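You operate a simulated robot arm through the tools that you are given. There is no shell and no other tool.

You run a simulated robot arm. Do the job below in one go: nothing can be reset, and whatever is moved stays where it is left.

## Task
Secure the marking head, shut the extractor down and park its duct.
Fine: lock lever locked, rocker off, blue damper handle closed; leave the white-capped tube.
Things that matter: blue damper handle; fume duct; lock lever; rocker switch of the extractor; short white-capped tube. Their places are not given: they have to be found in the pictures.

The check looks at the end state, three seconds after you hand in, the way a careful person would. Anything else that was tipped, shoved, dropped, spilled or broken makes it a failure.

## Robot
A 7-joint arm with a two-finger gripper, fixed in place. Base frame: the origin is at the foot of the arm, x ahead of it, y to its left, z up. Lengths are in mm, angles in degrees, forces in N, time in s.
With the tool pointing down near the work surface it reaches from about 240 to 700 mm from the base axis. Its first joint turns from -66.0 to 66.0 degrees. Payload 2.45 kg.
The TCP is the grasp point between the finger pads, 26 mm short of the fingertips. In the tool frame z runs along the fingers and y along their closing line. The gripper opens to 96 mm. The gripper's body begins 69 mm behind the TCP.
Orientation is told as [roll, pitch, yaw] about the base's x, y, z axes, in that order, counted from this pose: with the fingers straight down and closing along the base's y, the tool's x points along the base's -x, its y along +y and its z along -z.

## Interface
- The arm moves only by the tool servo_tool. Its argument "targets" is text: rows parted by semicolons, each of 7 numbers parted by spaces: the finger opening in mm, from 0 to 96, then the shift along the tool's x, y, z in units of 400 mm (1.0 is 400 mm), then the turn, a rotation vector about the tool's x, y, z in units of 60 degrees (1.0 is 60 degrees). In form: hand dx dy dz rx ry rz; .... A call has 1 to 20 rows; each row is the pose to reach, as a shift and turn from the pose commanded when the call began, along the tool's axes at that moment. A call with a number of a shift or a turn outside -1 to 1 is refused whole. Each row takes 0.2 s and may step no farther than 50 mm and 8.6 degrees from the row before; otherwise, or with a gripper value out of range, the whole call is refused. Where a pose cannot be reached the arm comes as near as it can. A force on the tool above 40 N (or 10 N above the force at the start of the call, whichever is more), or a blocked arm, ends the call early, and 0.2 s more pass. The fingers move at their own pace and stop on an object; they squeeze with about 44 N. The grip force told is the motor's: it shows also when the fingers shut on nothing. Time passes only in rows, and 0.2 s behind the last, so rows that repeat a pose let the fingers close. It gives the time, the measured TCP pose, the force on the tool (base axes), the opening and the grip force at its end, in the units of the frame above (readings bear some noise), with the torque about the TCP (base axes, N m) and any sound that the robot's microphone picked up.
- Cameras (640 x 400 px; columns grow to the right, rows downward): "scene" is fixed at [171, -394.3, 1434.7]; the picture's right is [0.72, -0.69, 0.00], its down [-0.33, -0.34, -0.88] and it looks along [0.61, 0.63, -0.48] (base axes); focal length 214 px, centre (320, 200). "wrist" rides on the gripper at [82, 3, -98] in the tool frame; the picture's right is [-0.04, 1.00, 0.00], its down [-0.73, -0.03, -0.68] and it looks along [-0.68, -0.03, 0.73] (tool axes); focal length 256 px, centre (320, 200).
- grab_frame(camera): a new picture of that camera. The clock stands still meanwhile.
- pixel_to_xyz(camera, pixels): there is no depth. For up to 12 entries [column, row, z] of the newest picture of that camera ("zoom" is the newest enlarged one), the place [x, y] in the base frame at which the ray of that pixel passes the height z, good to about 3 mm. The clock stands still meanwhile.
- close_up(camera, box): a new picture of the part [left, top, right, bottom] of that camera's present view, enlarged. The clock stands still meanwhile.
- hand_in(): hands the job in; it is judged then, once.

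Unless the task says otherwise, let go and move clear before handing in.

The tools are called after "Request:" as name(argument=value, ...) on one line, values as JSON. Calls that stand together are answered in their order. servo_tool: Moves the arm, as the interface text tells. Its arguments: {"type":"object","properties":{"targets":{"type":"string"}},"required":["targets"]} The other tools are called the same way: grab_frame (camera) takes a picture; pixel_to_xyz (camera, pixels) gives the place at which the rays of pixels pass given heights; close_up (camera, box) takes an enlarged picture of a part of a camera's view; hand_in () hands the job in.

At the start:

```text
time_s: 0.0
tool_pos: [348.0, -122.5, 1368.9]
tool_rot: [0.0, 0.0, -0.1]
contact_force: [-0.7, 0.1, -0.1]
moment: [0.02, 0.01, 0.0]
finger_gap: 95.8
finger_force: 0.1
```

scene: 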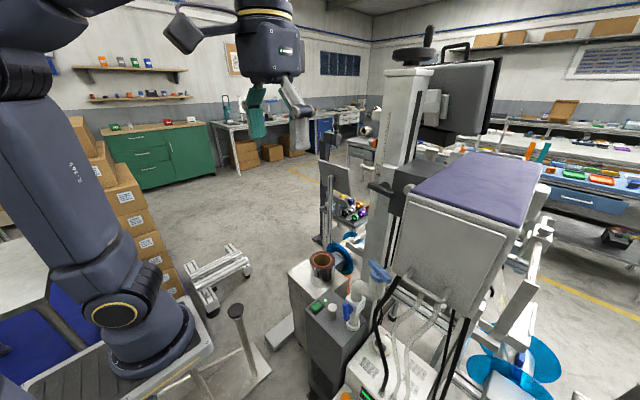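
wrist: 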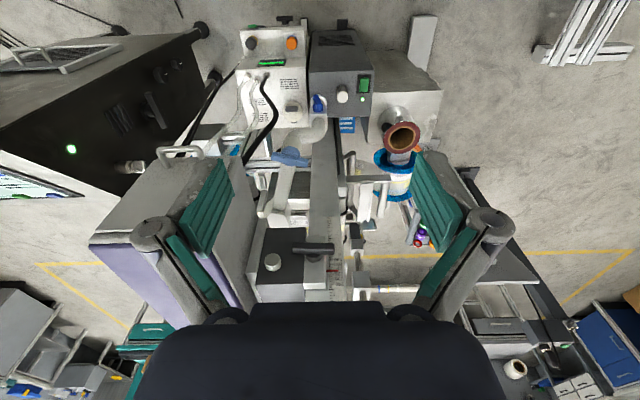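

The scene picture shows a machine in the middle: a column with a hand wheel at about (415,55), a grey box with a green rocker at about (318,305), and a blue handle at about (380,272). I'll enlarge these areas before I move anything.

Request:
close_up(camera="scene", box=[270, 220, 430, 320])

Request:
close_up(camera="scene", box=[300, 20, 540, 170])

Request:
close_up(camera="scene", box=[280, 140, 440, 240])

Request:
close_up(camera="wrist", box=[220, 10, 460, 160])

Request:
close_up(camera="wrist", box=[220, 130, 460, 280])

```text
4.00 times, centred on (350, 270) of scene
```

zoom: 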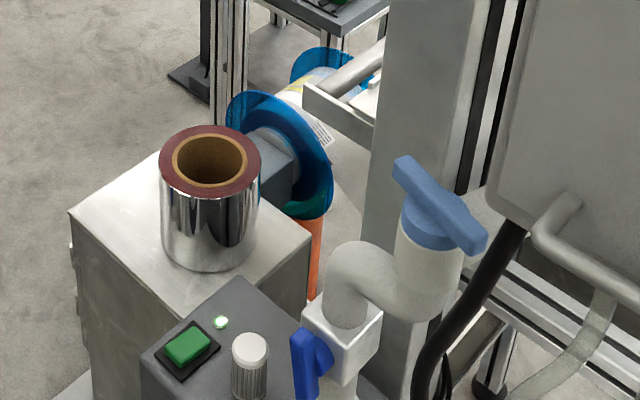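

```text
2.67 times, centred on (420, 95) of scene
```

zoom: 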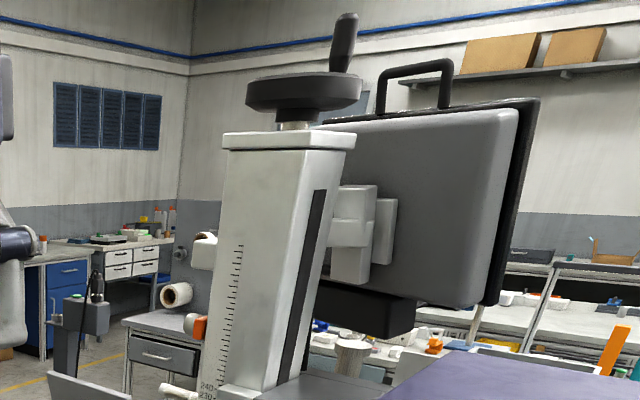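

```text
4.00 times, centred on (360, 190) of scene
```

zoom: 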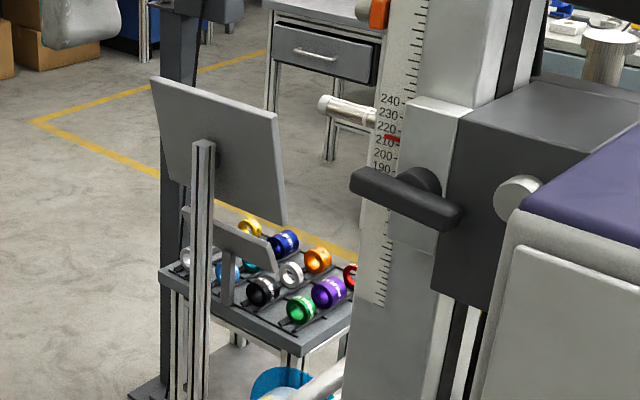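

```text
2.67 times, centred on (340, 85) of wrist
```

zoom: 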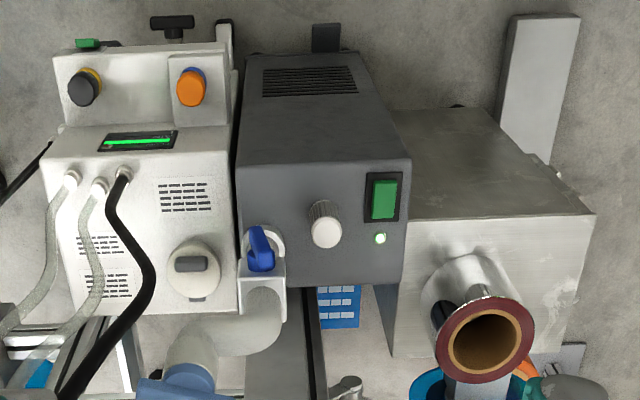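

```text
2.67 times, centred on (340, 205) of wrist
```

zoom: 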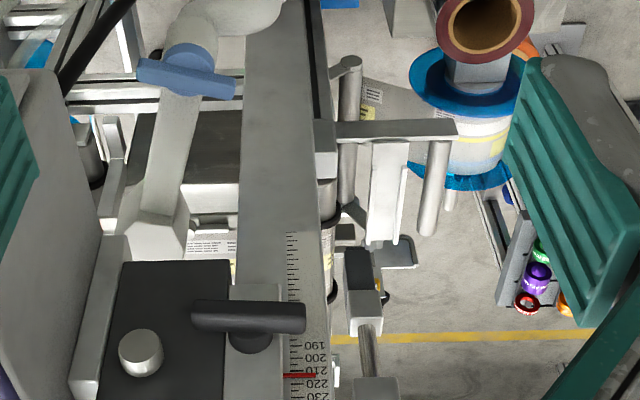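

The pictures show a dark extractor box with a lit green rocker, a dark blue valve handle near scene (347,310), a light blue T on the duct elbow near scene (380,271), and a black lever on the column near scene (381,189). I'll enlarge further to find the duct, its parking place and the white-capped tube.

Request:
close_up(camera="scene", box=[300, 280, 380, 330])

Request:
close_up(camera="scene", box=[350, 120, 430, 220])

Request:
close_up(camera="scene", box=[340, 220, 560, 400])

Request:
close_up(camera="wrist", box=[230, 140, 350, 230])

Request:
close_up(camera="wrist", box=[320, 140, 440, 300])

Request:
close_up(camera="wrist", box=[240, 220, 360, 310])

```text
8.00 times, centred on (340, 305) of scene
```

zoom: 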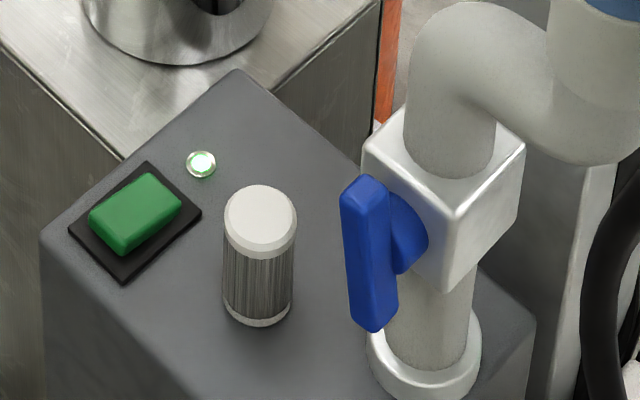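

```text
4.00 times, centred on (390, 170) of scene
```

zoom: 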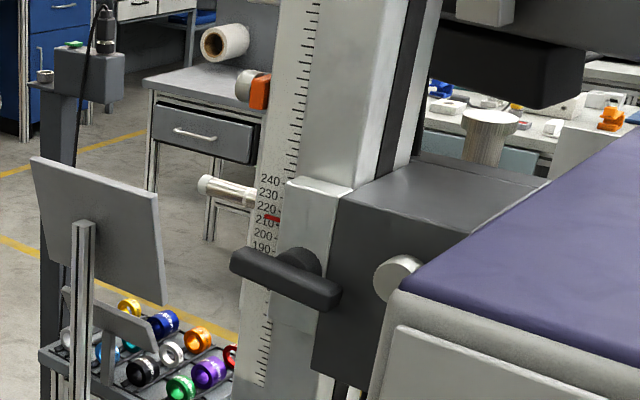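

```text
2.22 times, centred on (450, 310) of scene
```

zoom: 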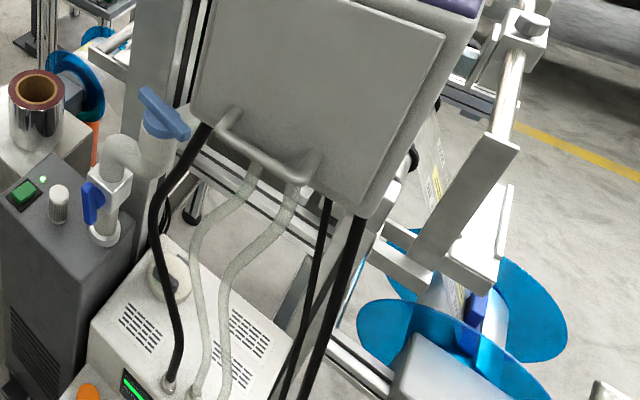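

```text
4.44 times, centred on (290, 185) of wrist
```

zoom: 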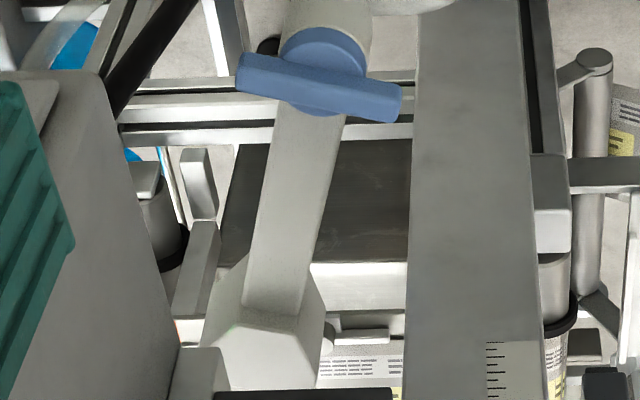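

```text
2.50 times, centred on (380, 220) of wrist
```

zoom: 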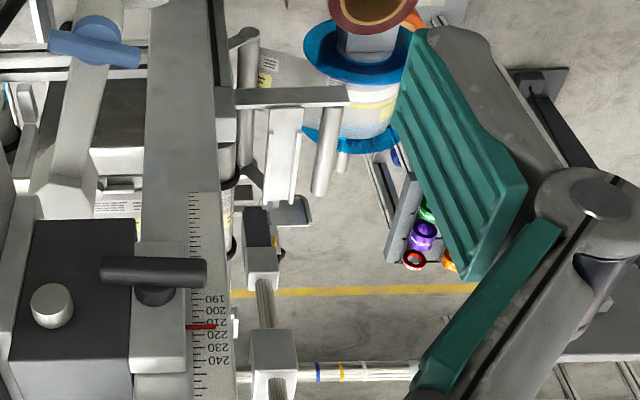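

```text
4.44 times, centred on (300, 265) of wrist
```

zoom: 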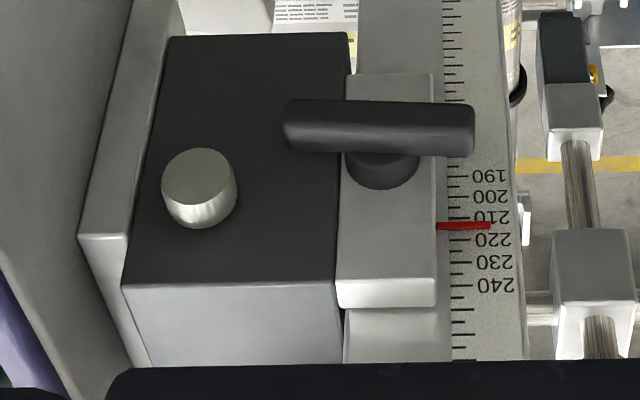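

From the two views, the lock lever is near (629,-146,1197), the rocker near (538,3,660), the dark blue handle near (533,-138,800) and the light blue T near (586,-203,980). The far end of the duct is hidden from here, so I'll move the wrist camera left and turn it toward the machine for another view.

Request:
servo_tool(targets="95 0 0.1 0 0 0 0.1; 95 0 0.2 0 0 0 0.2; 95 0 0.3 0 0 0 0.3; 95 0 0.4 0.05 0 0 0.4; 95 0 0.5 0.1 0 0 0.5; 95 0 0.6 0.2 0 0 0.6; 95 0 0.65 0.3 0 0 0.7")

Request:
grab_frame(camera="wrist")

Request:
grab_frame(camera="scene")

```text
refused: row 6 steps farther than a row can; nothing moved
```

```text
taken
```

wrist: 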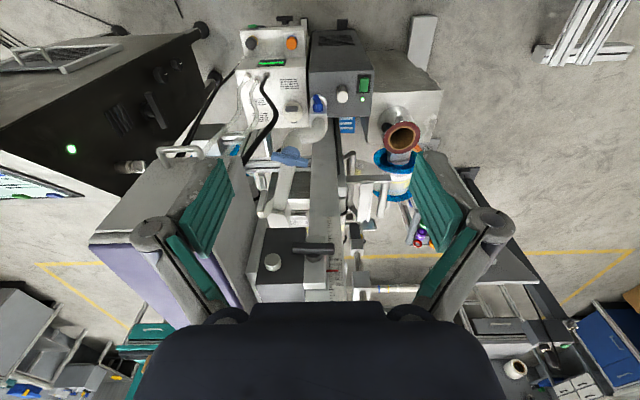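

```text
taken
```

scene: 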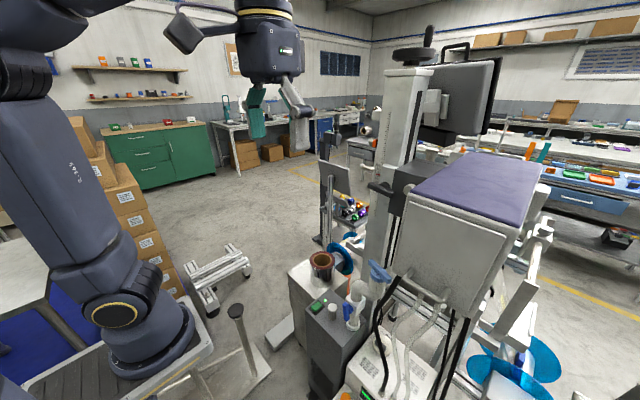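

The call was refused because row 6 stepped too far, and nothing moved. I'll send the same move with smaller steps.

Request:
servo_tool(targets="95 0 0.1 0 0 0 0.1; 95 0 0.2 0 0 0 0.2; 95 0 0.3 0 0 0 0.3; 95 0 0.4 0.05 0 0 0.4; 95 0 0.5 0.1 0 0 0.5; 95 0 0.57 0.18 0 0 0.6; 95 0 0.63 0.26 0 0 0.7")

Request:
grab_frame(camera="wrist")

Request:
grab_frame(camera="scene")

```text
time_s: 1.6
tool_pos: [352.0, 128.8, 1263.2]
tool_rot: [0.1, 0.0, -42.0]
contact_force: [-0.3, 0.0, -0.5]
moment: [-0.02, 0.0, -0.02]
finger_gap: 95.3
finger_force: 0.0
```

```text
taken
```

wrist: 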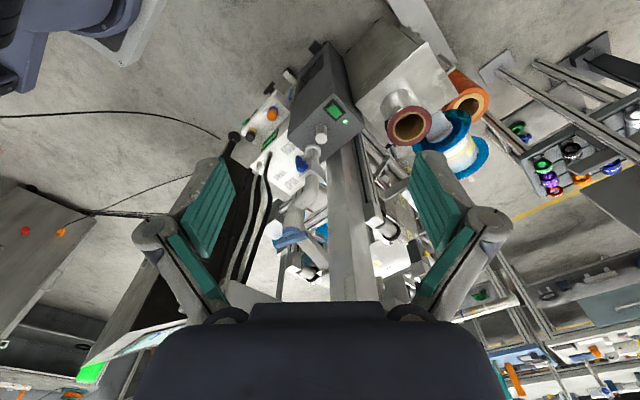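

```text
taken
```

scene: 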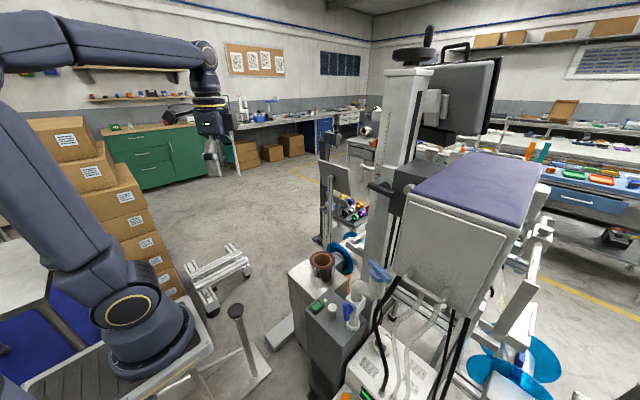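

The wrist view now shows the extractor and duct around (300,190). I'll enlarge it here before tilting.

Request:
close_up(camera="wrist", box=[240, 140, 440, 300])

Request:
close_up(camera="wrist", box=[220, 30, 500, 200])

```text
2.50 times, centred on (340, 220) of wrist
```

zoom: 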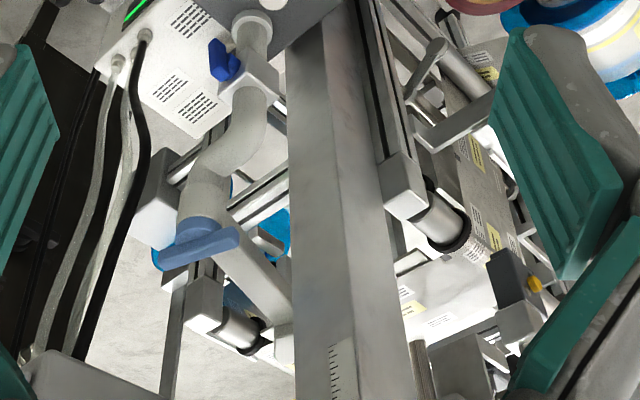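

```text
2.29 times, centred on (360, 115) of wrist
```

zoom: 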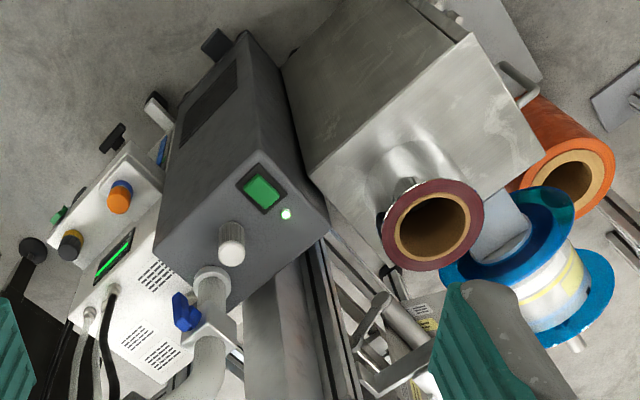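

I can see the duct rising from the valve to the light blue T at zoom (195,240) and then passing behind the column. I'll tilt the camera up to see the marking head, lever and duct end.

Request:
servo_tool(targets="95 0 0.02 0 0 -0.12 0; 95 0 0.04 0 0 -0.24 0; 95 0 0.06 0 0 -0.36 0; 95 0 0.08 0 0 -0.48 0; 95 0 0.08 0 0 -0.6 0")

Request:
grab_frame(camera="wrist")

```text
time_s: 2.8
tool_pos: [370.0, 153.1, 1265.3]
tool_rot: [0.1, -36.1, -41.9]
contact_force: [-0.3, 0.0, 0.1]
moment: [-0.02, 0.0, 0.0]
finger_gap: 94.9
finger_force: 0.0
```

```text
taken
```

wrist: 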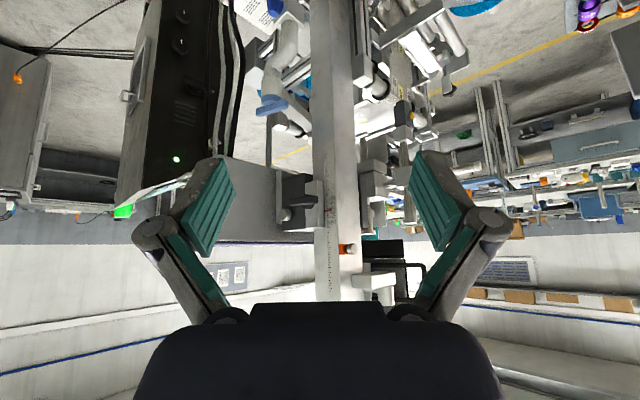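

Request:
close_up(camera="wrist", box=[240, 140, 440, 300])

Request:
close_up(camera="wrist", box=[240, 0, 480, 150])

Request:
close_up(camera="wrist", box=[270, 170, 350, 230])

```text
2.50 times, centred on (340, 220) of wrist
```

zoom: 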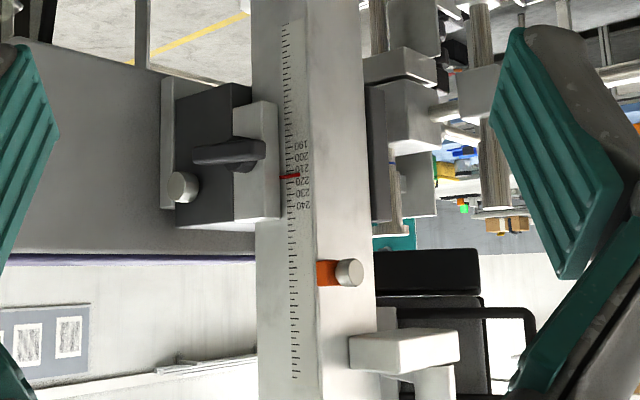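

```text
2.67 times, centred on (360, 75) of wrist
```

zoom: 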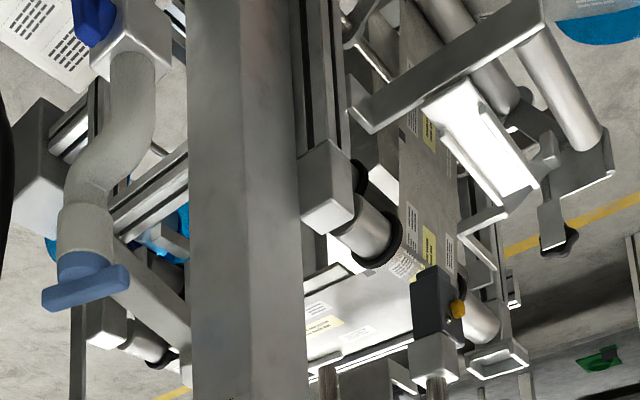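

```text
6.67 times, centred on (310, 200) of wrist
```

zoom: 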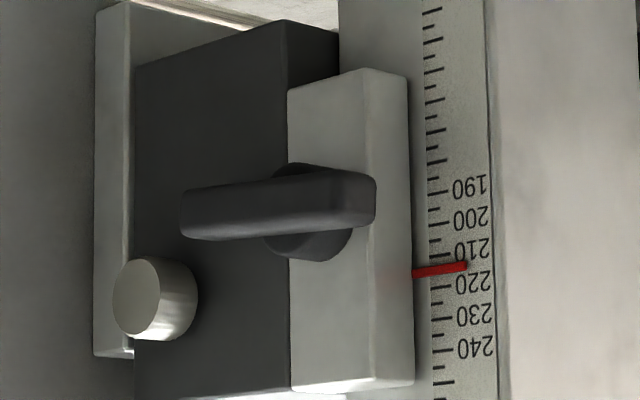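

The silver slider, scale and black lever are clear at zoom (280,205), with the lever bar lying level. The duct arm passes behind the column, out of sight. I'll swing to the head side at about (330,-250,1080) and look forward to follow it.

Request:
servo_tool(targets="95 -0.0213 -0.0816 0.0727 -0.051 0 -0.07; 95 -0.0426 -0.1631 0.1453 -0.102 0 -0.14; 95 -0.0639 -0.2447 0.218 -0.153 0 -0.21; 95 -0.0852 -0.3262 0.2906 -0.204 0 -0.28; 95 -0.1065 -0.4078 0.3633 -0.255 0 -0.35; 95 -0.1278 -0.4893 0.4359 -0.306 0 -0.42; 95 -0.1491 -0.5709 0.5086 -0.357 0 -0.49; 95 -0.1704 -0.6524 0.5812 -0.408 0 -0.56; 95 -0.1917 -0.734 0.6539 -0.459 0 -0.63; 95 -0.213 -0.8155 0.7265 -0.51 0 -0.70")

Request:
grab_frame(camera="wrist")

Request:
grab_frame(camera="scene")

```text
time_s: 5.1
tool_pos: [356.2, -182.6, 1112.1]
tool_rot: [-8.7, -35.8, 25.7]
contact_force: [0.3, 0.3, 0.1]
moment: [-0.05, -0.01, 0.03]
finger_gap: 94.8
finger_force: 0.0
stopped in row 10: the arm was blocked; the commanded pose is now the measured one
```

```text
taken
```

wrist: 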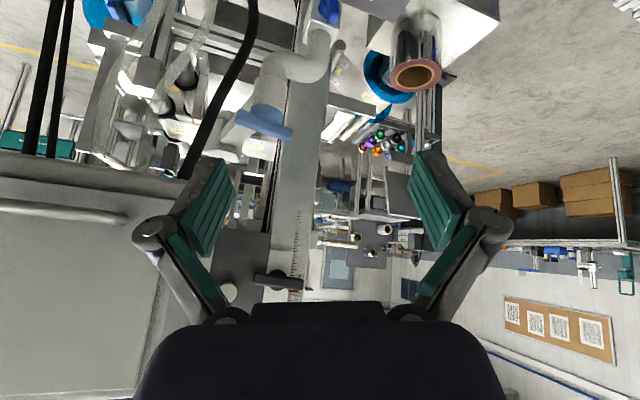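

```text
taken
```

scene: 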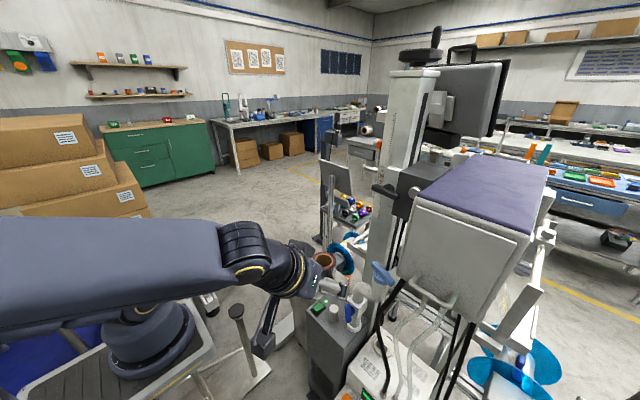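

The call stopped with the arm blocked, and the scene picture may show the column top shifted a few pixels, from about (415,55). I'll compare it with the first close-ups before I move again.

Request:
close_up(camera="scene", box=[300, 20, 540, 170])

Request:
close_up(camera="scene", box=[270, 220, 430, 320])

Request:
close_up(camera="scene", box=[340, 220, 560, 400])

```text
2.67 times, centred on (420, 95) of scene
```

zoom: 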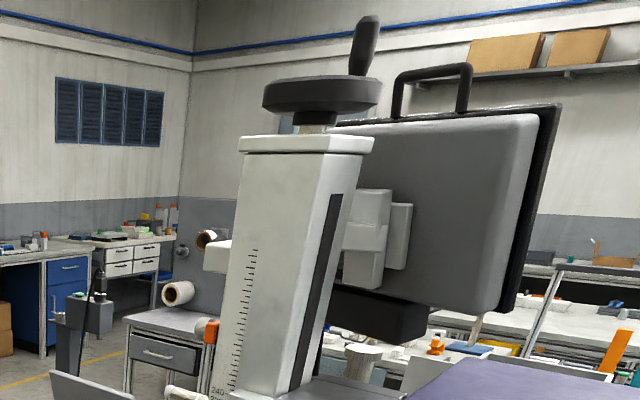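

```text
4.00 times, centred on (350, 270) of scene
```

zoom: 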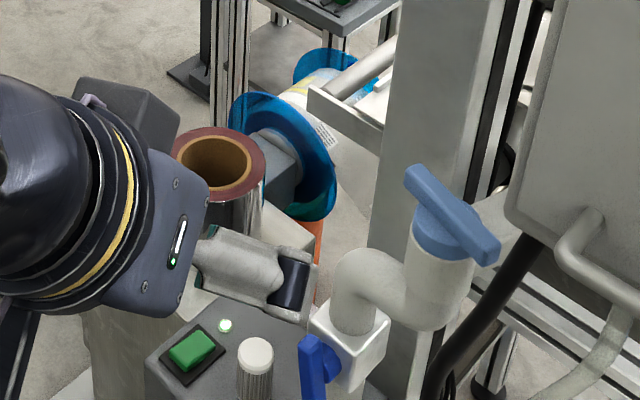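

```text
2.22 times, centred on (450, 310) of scene
```

zoom: 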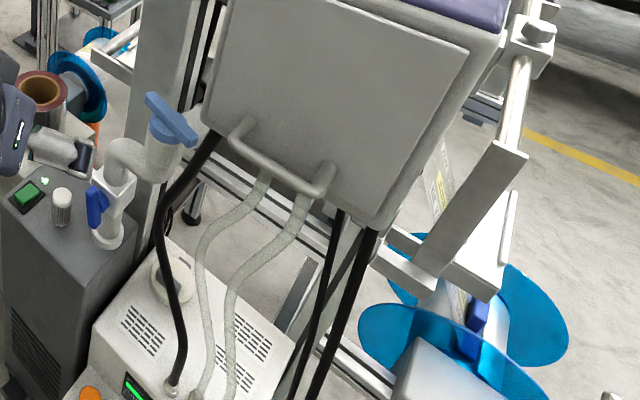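

Near parts of the machine look shifted about 7 px in the scene picture, and the far wall also moved slightly. I'll check the camera geometry with pixel queries to learn whether the camera moved or the machine did.

Request:
pixel_to_xyz(camera="scene", pixels=[[320, 200, 1430], [320, 200, 0], [320, 399, 1000], [100, 200, 1400], [500, 200, 1400]])

Request:
close_up(camera="wrist", box=[200, 220, 340, 310])

Request:
close_up(camera="wrist", box=[180, 0, 360, 150])

Request:
close_up(camera="wrist", box=[60, 60, 300, 220])

```text
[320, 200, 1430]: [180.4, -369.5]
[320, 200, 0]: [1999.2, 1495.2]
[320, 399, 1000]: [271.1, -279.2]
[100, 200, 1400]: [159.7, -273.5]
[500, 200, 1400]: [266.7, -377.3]
```

```text
4.44 times, centred on (270, 265) of wrist
```

zoom: 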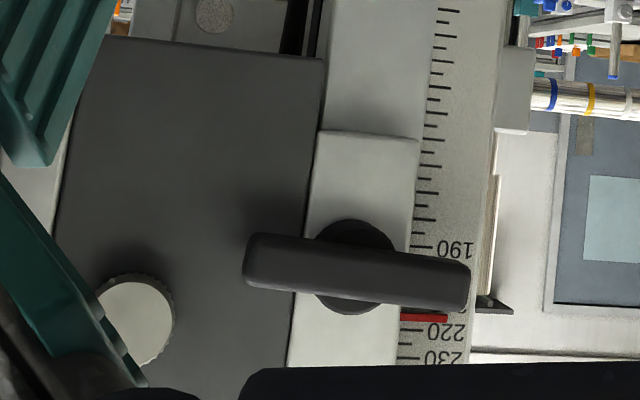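

```text
2.67 times, centred on (270, 75) of wrist
```

zoom: 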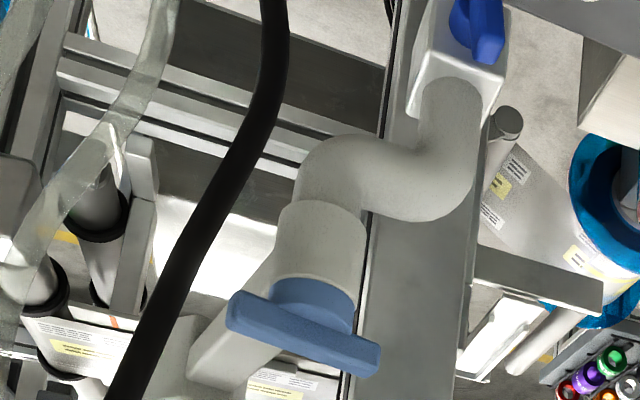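

```text
2.50 times, centred on (180, 140) of wrist
```

zoom: 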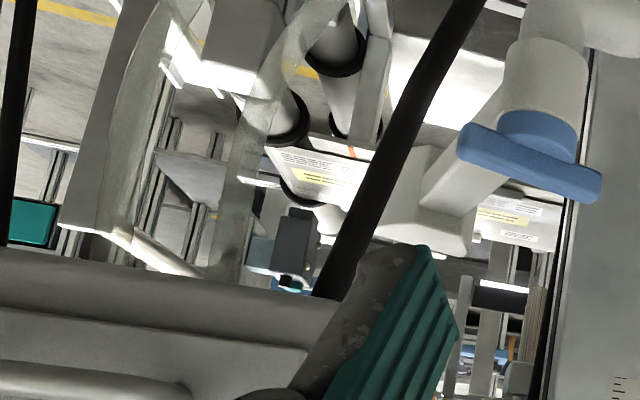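

The query puts the scene camera about 11 mm from its stated place, so the camera pose seems to have shifted slightly, and the pixel tool accounts for it. I'll check the machine itself with the wrist camera by querying the lever at (280,281) and comparing with the first estimate.

Request:
pixel_to_xyz(camera="wrist", pixels=[[280, 281.2, 1197], [280, 281.2, 1190], [280, 281.2, 1205], [278, 44, 980], [278, 120, 980], [330, 9, 800]])

Request:
pixel_to_xyz(camera="scene", pixels=[[385, 190, 1197], [382, 273, 980], [318, 307, 660], [347, 313, 800]])

Request:
close_up(camera="scene", box=[350, 120, 430, 220])

```text
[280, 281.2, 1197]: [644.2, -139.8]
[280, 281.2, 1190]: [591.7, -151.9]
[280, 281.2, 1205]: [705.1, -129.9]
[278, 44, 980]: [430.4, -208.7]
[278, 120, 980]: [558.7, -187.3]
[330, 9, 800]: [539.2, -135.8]
```

```text
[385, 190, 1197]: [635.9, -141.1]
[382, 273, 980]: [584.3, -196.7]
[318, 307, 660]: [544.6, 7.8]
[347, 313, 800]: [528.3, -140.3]
```

```text
4.00 times, centred on (390, 170) of scene
```

zoom: 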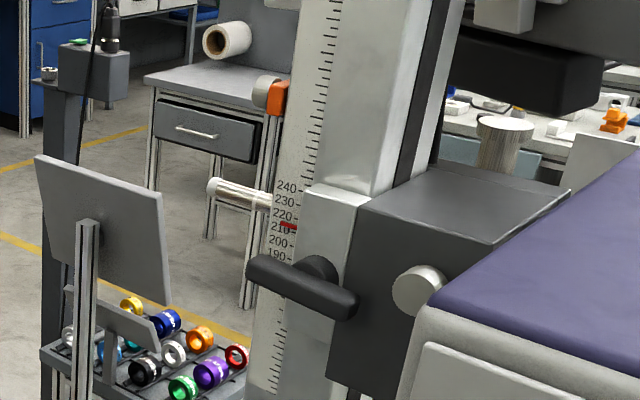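

The queries agree that the machine has not moved: the lever is still near (636,-141,1197). Only the camera pose shifted. I'll straighten the tool and move to about (430,-200,1032), away from the folded posture, to look along the duct beneath the head.

Request:
servo_tool(targets="95 -0.001 -0.027 0.088 0.036 0.008 0.115; 95 -0.002 -0.053 0.176 0.072 0.015 0.23; 95 -0.003 -0.08 0.264 0.108 0.023 0.345; 95 -0.003 -0.08 0.264 0.108 0.023 0.345")

Request:
grab_frame(camera="wrist")

Request:
grab_frame(camera="scene")

```text
time_s: 6.1
tool_pos: [421.2, -240.0, 1064.4]
tool_rot: [-12.1, -30.7, 5.9]
contact_force: [-0.5, -0.2, -0.5]
moment: [0.0, 0.01, 0.0]
finger_gap: 95.0
finger_force: 0.1
out of reach, approached as far as the arm can: row 3, 4
stopped in row 4: the arm was blocked; the commanded pose is now the measured one
```

```text
taken
```

wrist: 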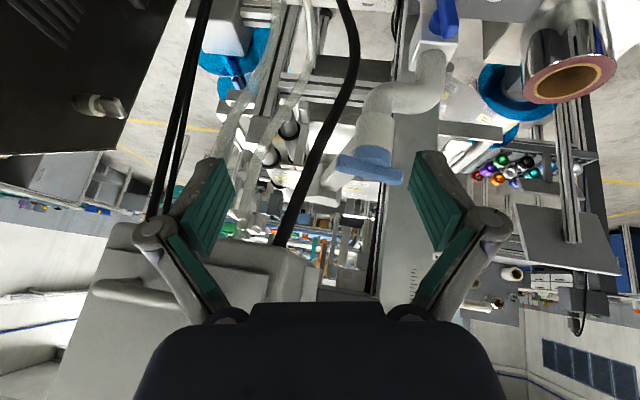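

```text
taken
```

scene: 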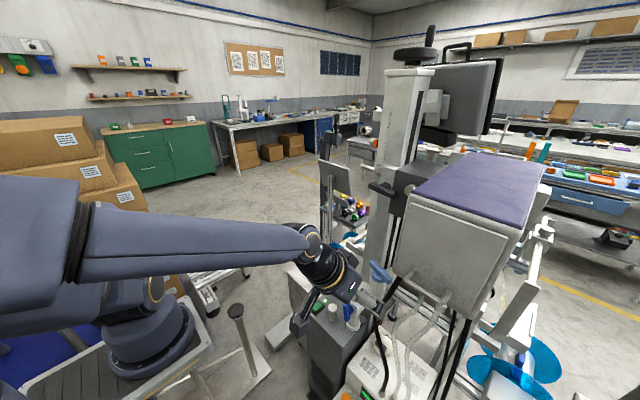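

The pose was out of reach and the arm stopped at (421,-240,1064), but this view shows the duct behind the T at (370,165). I'll enlarge it here.

Request:
close_up(camera="wrist", box=[270, 70, 430, 250])

Request:
close_up(camera="wrist", box=[190, 50, 350, 160])

Request:
close_up(camera="wrist", box=[260, 140, 390, 250])

Request:
pixel_to_xyz(camera="wrist", pixels=[[370, 163, 980], [370, 163, 970], [370, 163, 990], [300, 205, 950], [300, 205, 900]])

```text
2.22 times, centred on (350, 160) of wrist
```

zoom: 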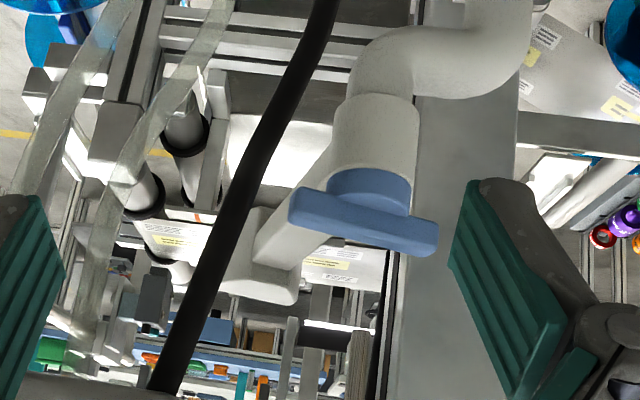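

```text
3.64 times, centred on (270, 105) of wrist
```

zoom: 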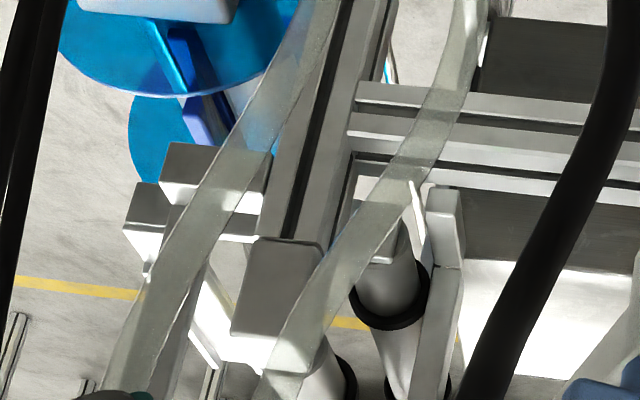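

```text
3.64 times, centred on (325, 195) of wrist
```

zoom: 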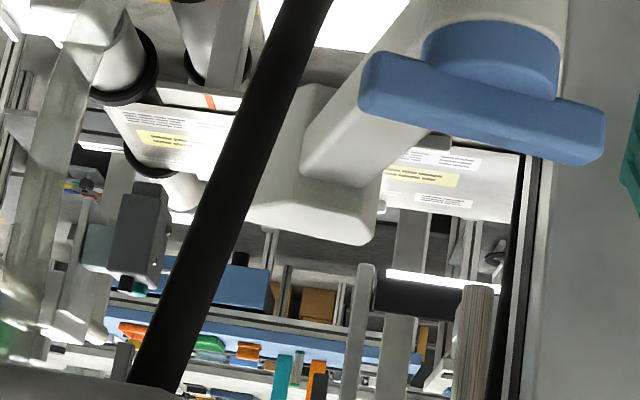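

```text
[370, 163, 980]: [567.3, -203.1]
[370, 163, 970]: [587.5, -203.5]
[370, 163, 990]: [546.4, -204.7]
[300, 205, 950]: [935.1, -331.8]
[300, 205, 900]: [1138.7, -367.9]
```

The light blue T bar sits near (587,-203,970) on top of a vertical swivel, and the rectangular duct arm runs forward from it to a hood beneath the head. I'll back out of this folded posture to a tool-down pose near (420,-60,1150) and study the extractor from above.

Request:
servo_tool(targets="95 -0.029 0.081 -0.051 -0.034 0.104 0.008; 95 -0.059 0.162 -0.101 -0.068 0.208 0.017; 95 -0.088 0.242 -0.152 -0.102 0.311 0.025; 95 -0.118 0.323 -0.202 -0.136 0.415 0.034; 95 -0.147 0.404 -0.253 -0.17 0.519 0.042; 95 -0.147 0.404 -0.253 -0.17 0.519 0.042")

Request:
grab_frame(camera="wrist")

```text
time_s: 7.5
tool_pos: [421.2, -61.9, 1151.6]
tool_rot: [0.8, -0.2, -0.3]
contact_force: [0.0, -0.5, 0.4]
moment: [0.02, 0.03, 0.02]
finger_gap: 95.0
finger_force: 0.1
```

```text
taken
```

wrist: 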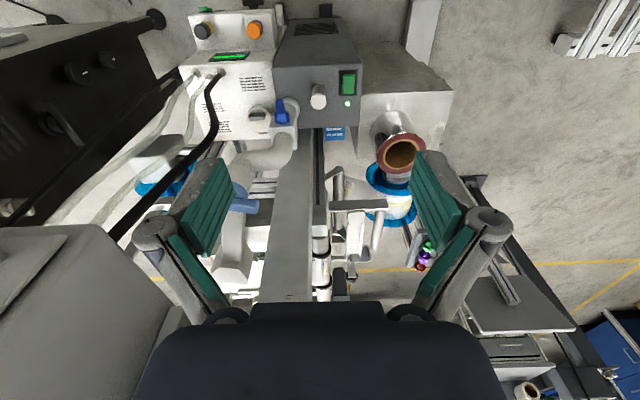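

The tool is straight down again and the extractor top is in view around (330,100). I'll enlarge the rocker, valve and duct areas.

Request:
close_up(camera="wrist", box=[250, 50, 380, 140])

Request:
close_up(camera="wrist", box=[190, 110, 350, 300])

Request:
close_up(camera="wrist", box=[170, 0, 300, 150])

Request:
pixel_to_xyz(camera="wrist", pixels=[[348, 84, 660], [348, 103, 660], [319, 90, 660], [319, 98, 640], [281, 112, 800], [281, 112, 780], [244, 200, 970]])

```text
4.44 times, centred on (315, 95) of wrist
```

zoom: 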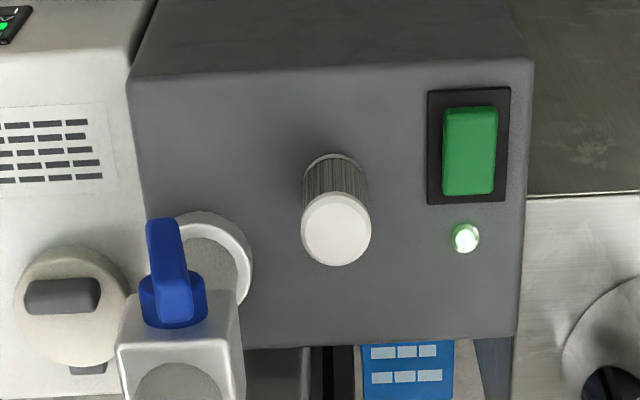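

```text
2.11 times, centred on (270, 205) of wrist
```

zoom: 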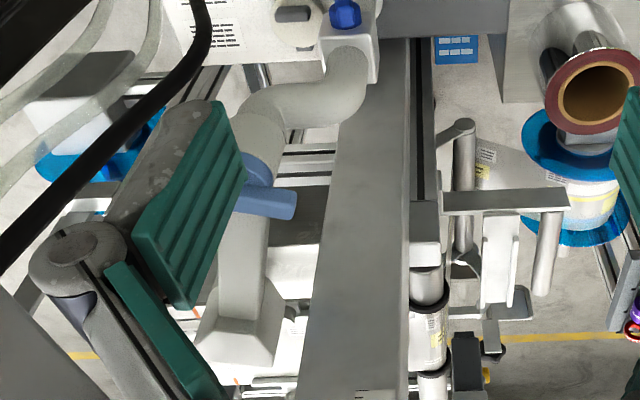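

```text
2.67 times, centred on (235, 75) of wrist
```

zoom: 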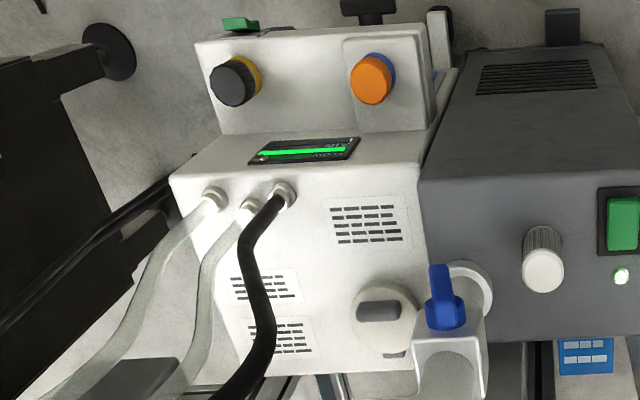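

```text
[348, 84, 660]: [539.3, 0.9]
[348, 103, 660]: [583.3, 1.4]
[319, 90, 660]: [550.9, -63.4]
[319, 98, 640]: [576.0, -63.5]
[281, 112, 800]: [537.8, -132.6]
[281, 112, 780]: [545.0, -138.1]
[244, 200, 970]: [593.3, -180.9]
```

I now see the duct arm ending in a wide hood at zoom (240,340), and a knurled cylinder with a white cap beside the rocker at about (551,-63). I'll move in to about (430,-180,1020) for a closer look at the light blue T and the swivel.

Request:
servo_tool(targets="95 -0.0056 -0.074 0.0825 0 0 0; 95 -0.011 -0.148 0.165 0 0 0; 95 -0.017 -0.222 0.248 0 0 0; 95 -0.0225 -0.295 0.33 0 0 0; 95 -0.0225 -0.295 0.33 0 0 0")

Request:
grab_frame(camera="wrist")

Request:
grab_frame(camera="scene")

```text
time_s: 8.7
tool_pos: [431.2, -184.2, 1018.1]
tool_rot: [1.0, -0.3, -0.3]
contact_force: [-0.1, -0.3, 0.2]
moment: [0.01, -0.01, -0.01]
finger_gap: 95.1
finger_force: 0.0
```

```text
taken
```

wrist: 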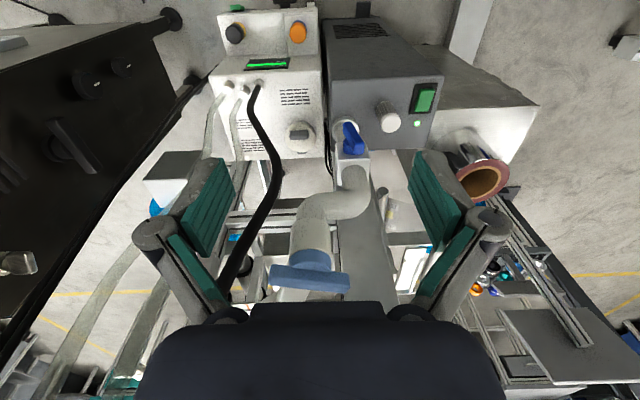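

```text
taken
```

scene: 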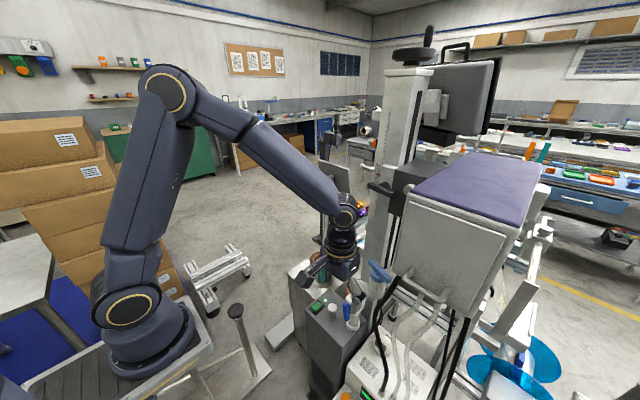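

The arm is now in a normal posture, and the T is at (310,278) in the wrist view. I'll enlarge the swivel and valve.

Request:
close_up(camera="wrist", box=[240, 180, 400, 310])

Request:
close_up(camera="wrist", box=[320, 70, 450, 190])

Request:
close_up(camera="wrist", box=[180, 60, 340, 300])

Request:
pixel_to_xyz(camera="wrist", pixels=[[425, 98, 660], [417, 123, 650], [387, 113, 680], [352, 140, 800], [352, 140, 780], [310, 278, 970], [310, 278, 980], [250, 100, 660], [275, 170, 800]])

```text
3.08 times, centred on (320, 245) of wrist
```

zoom: 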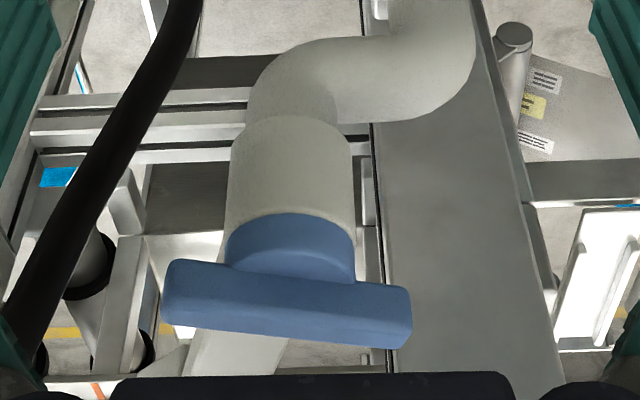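

```text
3.33 times, centred on (385, 130) of wrist
```

zoom: 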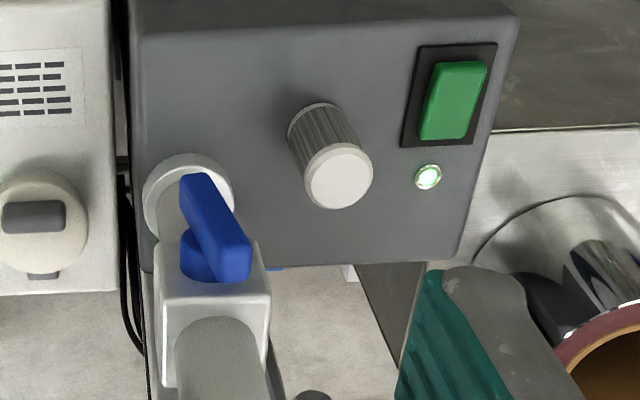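

```text
1.67 times, centred on (260, 180) of wrist
```

zoom: 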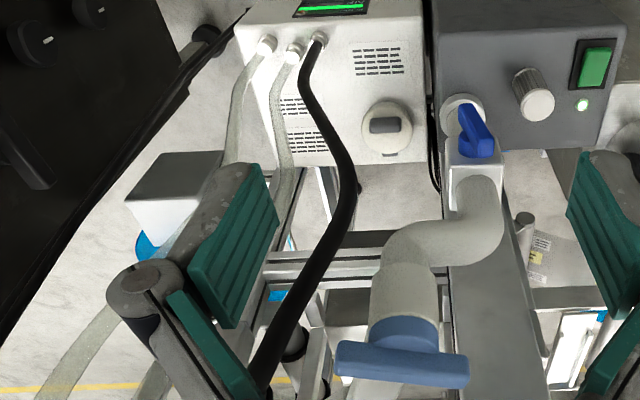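

```text
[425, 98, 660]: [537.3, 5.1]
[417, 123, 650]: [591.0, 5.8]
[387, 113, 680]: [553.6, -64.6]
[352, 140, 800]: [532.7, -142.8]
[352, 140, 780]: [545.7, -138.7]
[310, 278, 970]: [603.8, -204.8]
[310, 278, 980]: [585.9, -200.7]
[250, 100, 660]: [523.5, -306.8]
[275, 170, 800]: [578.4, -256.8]
```

The T bar lies square to the duct arm, so it looks like the duct's own handle, and the dark blue handle on the silver valve body is the damper. Next I'll look very closely at the rocker to see which end stands up.

Request:
close_up(camera="wrist", box=[395, 75, 455, 135])

Request:
close_up(camera="scene", box=[300, 290, 340, 320])

Request:
close_up(camera="scene", box=[330, 295, 370, 325])

Request:
close_up(camera="scene", box=[360, 250, 420, 300])

```text
6.67 times, centred on (425, 105) of wrist
```

zoom: 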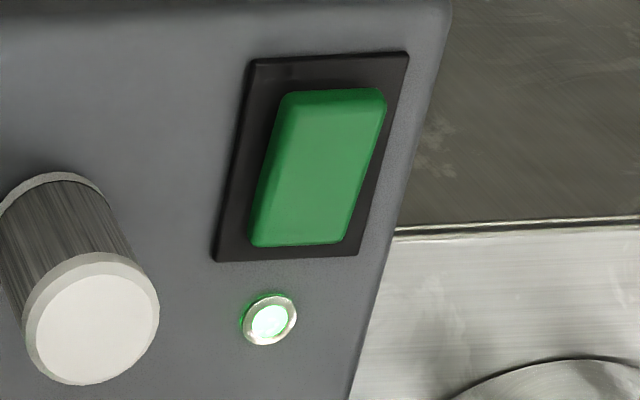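

```text
13.33 times, centred on (320, 305) of scene
```

zoom: 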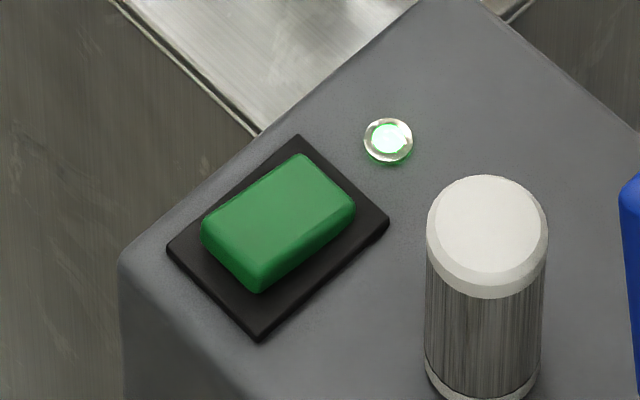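

```text
13.33 times, centred on (350, 310) of scene
```

zoom: 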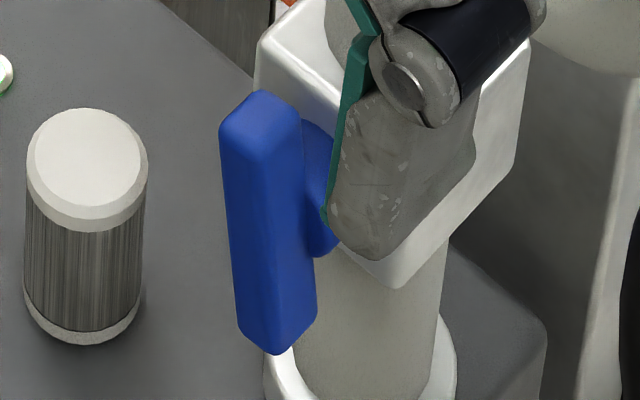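

```text
8.00 times, centred on (390, 275) of scene
```

zoom: 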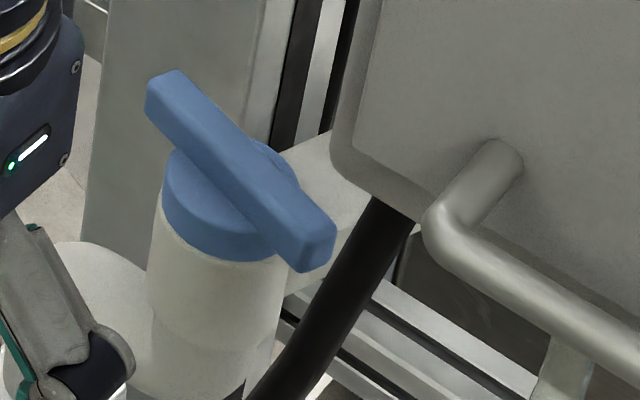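

The wrist view shows the rocker at about (535,1,668), long along x, and the short knurled tube with a white cap close by at about (554,-68), top near z 715, which I must keep clear of. I'll move to a hover in front of the rocker to see its tilt.

Request:
servo_tool(targets="95 0 0.115 0 0 0 0; 95 0 0.23 0 0 0 0; 95 0 0.345 0 0 0 0; 95 -0.02 0.46 0.03 0 0 0; 95 -0.05 0.46 0.14 0 0 0; 95 -0.08 0.46 0.25 0 0 0; 95 -0.1 0.46 0.36 0 0 0; 95 -0.12 0.46 0.47 0 0 0; 95 -0.12 0.46 0.47 0 0 0")

Request:
grab_frame(camera="wrist")

Request:
close_up(camera="wrist", box=[272, 110, 368, 170])

```text
time_s: 10.7
tool_pos: [482.8, 8.0, 830.0]
tool_rot: [0.9, -0.3, -0.2]
contact_force: [0.6, 0.2, 0.4]
moment: [0.0, -0.05, 0.02]
finger_gap: 94.8
finger_force: 0.0
```

```text
taken
```

wrist: 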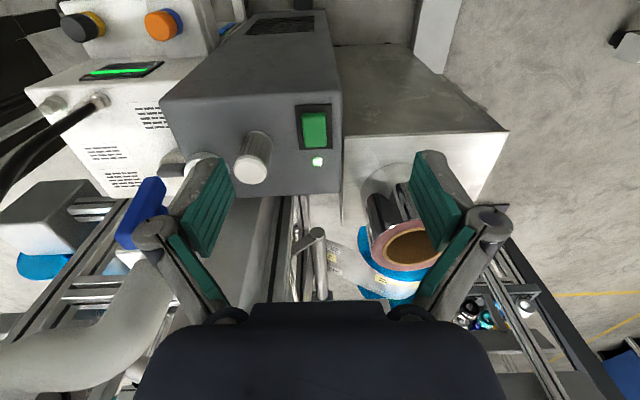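

```text
6.67 times, centred on (320, 140) of wrist
```

zoom: 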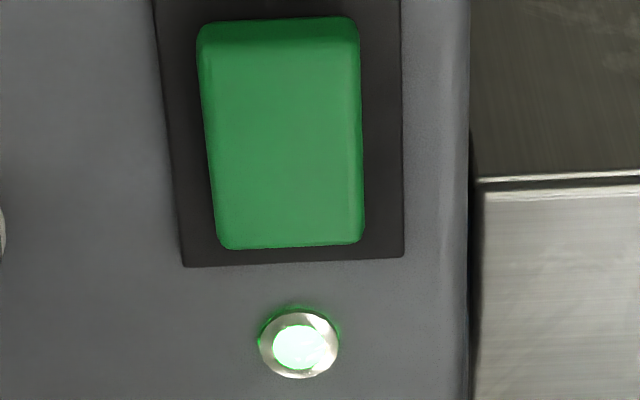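

From the hover, the rocker's near (-x) end shows a tall darker end face at zoom (280,30), so the near end is likely the raised one. I'll get its coordinates and those of the tube and the LED.

Request:
pixel_to_xyz(camera="wrist", pixels=[[314, 117.2, 670], [315.5, 146.8, 665], [315, 131, 668], [298, 118, 668], [332, 150, 660], [317, 162, 660], [250, 170, 710], [254, 142, 662], [341, 193, 655]])

```text
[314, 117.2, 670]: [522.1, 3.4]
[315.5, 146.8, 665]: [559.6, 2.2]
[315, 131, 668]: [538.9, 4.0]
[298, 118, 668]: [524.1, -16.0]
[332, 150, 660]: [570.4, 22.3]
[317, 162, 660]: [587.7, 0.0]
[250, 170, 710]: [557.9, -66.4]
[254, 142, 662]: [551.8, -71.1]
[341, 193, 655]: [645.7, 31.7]
```

The rocker spans x 521–560 at y≈3, and the tube stands at about (555,-68). I'll close the fingers and descend to just above the rocker's near end at (524,3).

Request:
servo_tool(targets="0 0 0 0 0 0 0; 0 -0.03 0 0 0 0 0; 0 -0.06 -0.005 0.02 0 0 0; 0 -0.1 -0.01 0.06 0 0 0; 0 -0.1025 -0.0125 0.12 0 0 0; 0 -0.1025 -0.0125 0.18 0 0 0; 0 -0.1025 -0.0125 0.24 0 0 0; 0 -0.1025 -0.0125 0.29 0 0 0; 0 -0.1025 -0.0125 0.29 0 0 0")

Request:
grab_frame(camera="wrist")

Request:
close_up(camera="scene", box=[296, 270, 360, 310])

```text
time_s: 12.7
tool_pos: [521.4, 3.0, 713.8]
tool_rot: [0.9, -0.3, -0.3]
contact_force: [0.6, 0.0, 0.7]
moment: [0.03, 0.0, 0.02]
finger_gap: 0.0
finger_force: 28.6
```

```text
taken
```

wrist: 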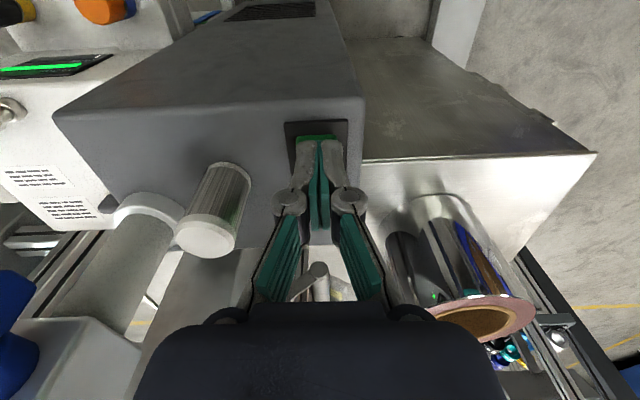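

```text
10.00 times, centred on (328, 290) of scene
```

zoom: 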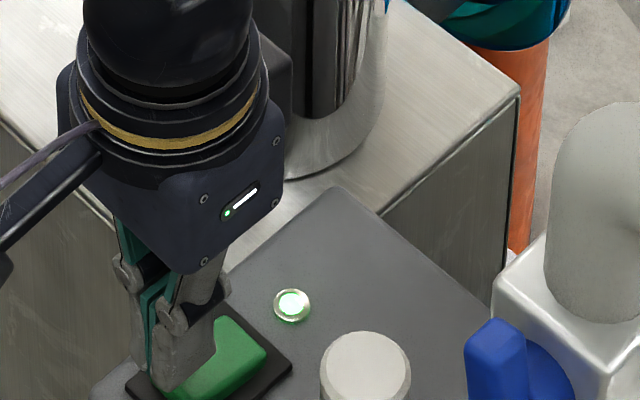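

The closed fingers are over the rocker's near half, and the LED is still lit at scene zoom (291,303). I'll press down in small steps and watch the force.

Request:
servo_tool(targets="0 -0.004 0 0.0075 0 0 0; 0 -0.004 0 0.015 0 0 0; 0 -0.004 0 0.0225 0 0 0; 0 -0.004 0 0.03 0 0 0; 0 -0.004 0 0.0375 0 0 0")

Request:
close_up(camera="scene", box=[296, 270, 360, 310])

```text
time_s: 13.9
tool_pos: [522.5, 3.6, 699.7]
tool_rot: [0.9, -0.1, -0.3]
contact_force: [-1.5, 0.2, 2.1]
moment: [0.01, 0.01, 0.01]
finger_gap: 0.0
finger_force: 28.3
```

```text
10.00 times, centred on (328, 290) of scene
```

zoom: 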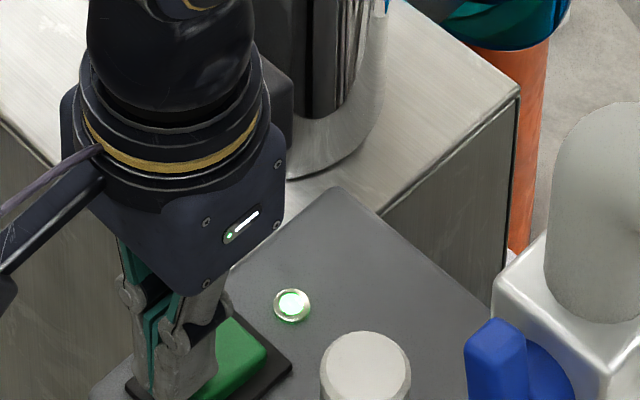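

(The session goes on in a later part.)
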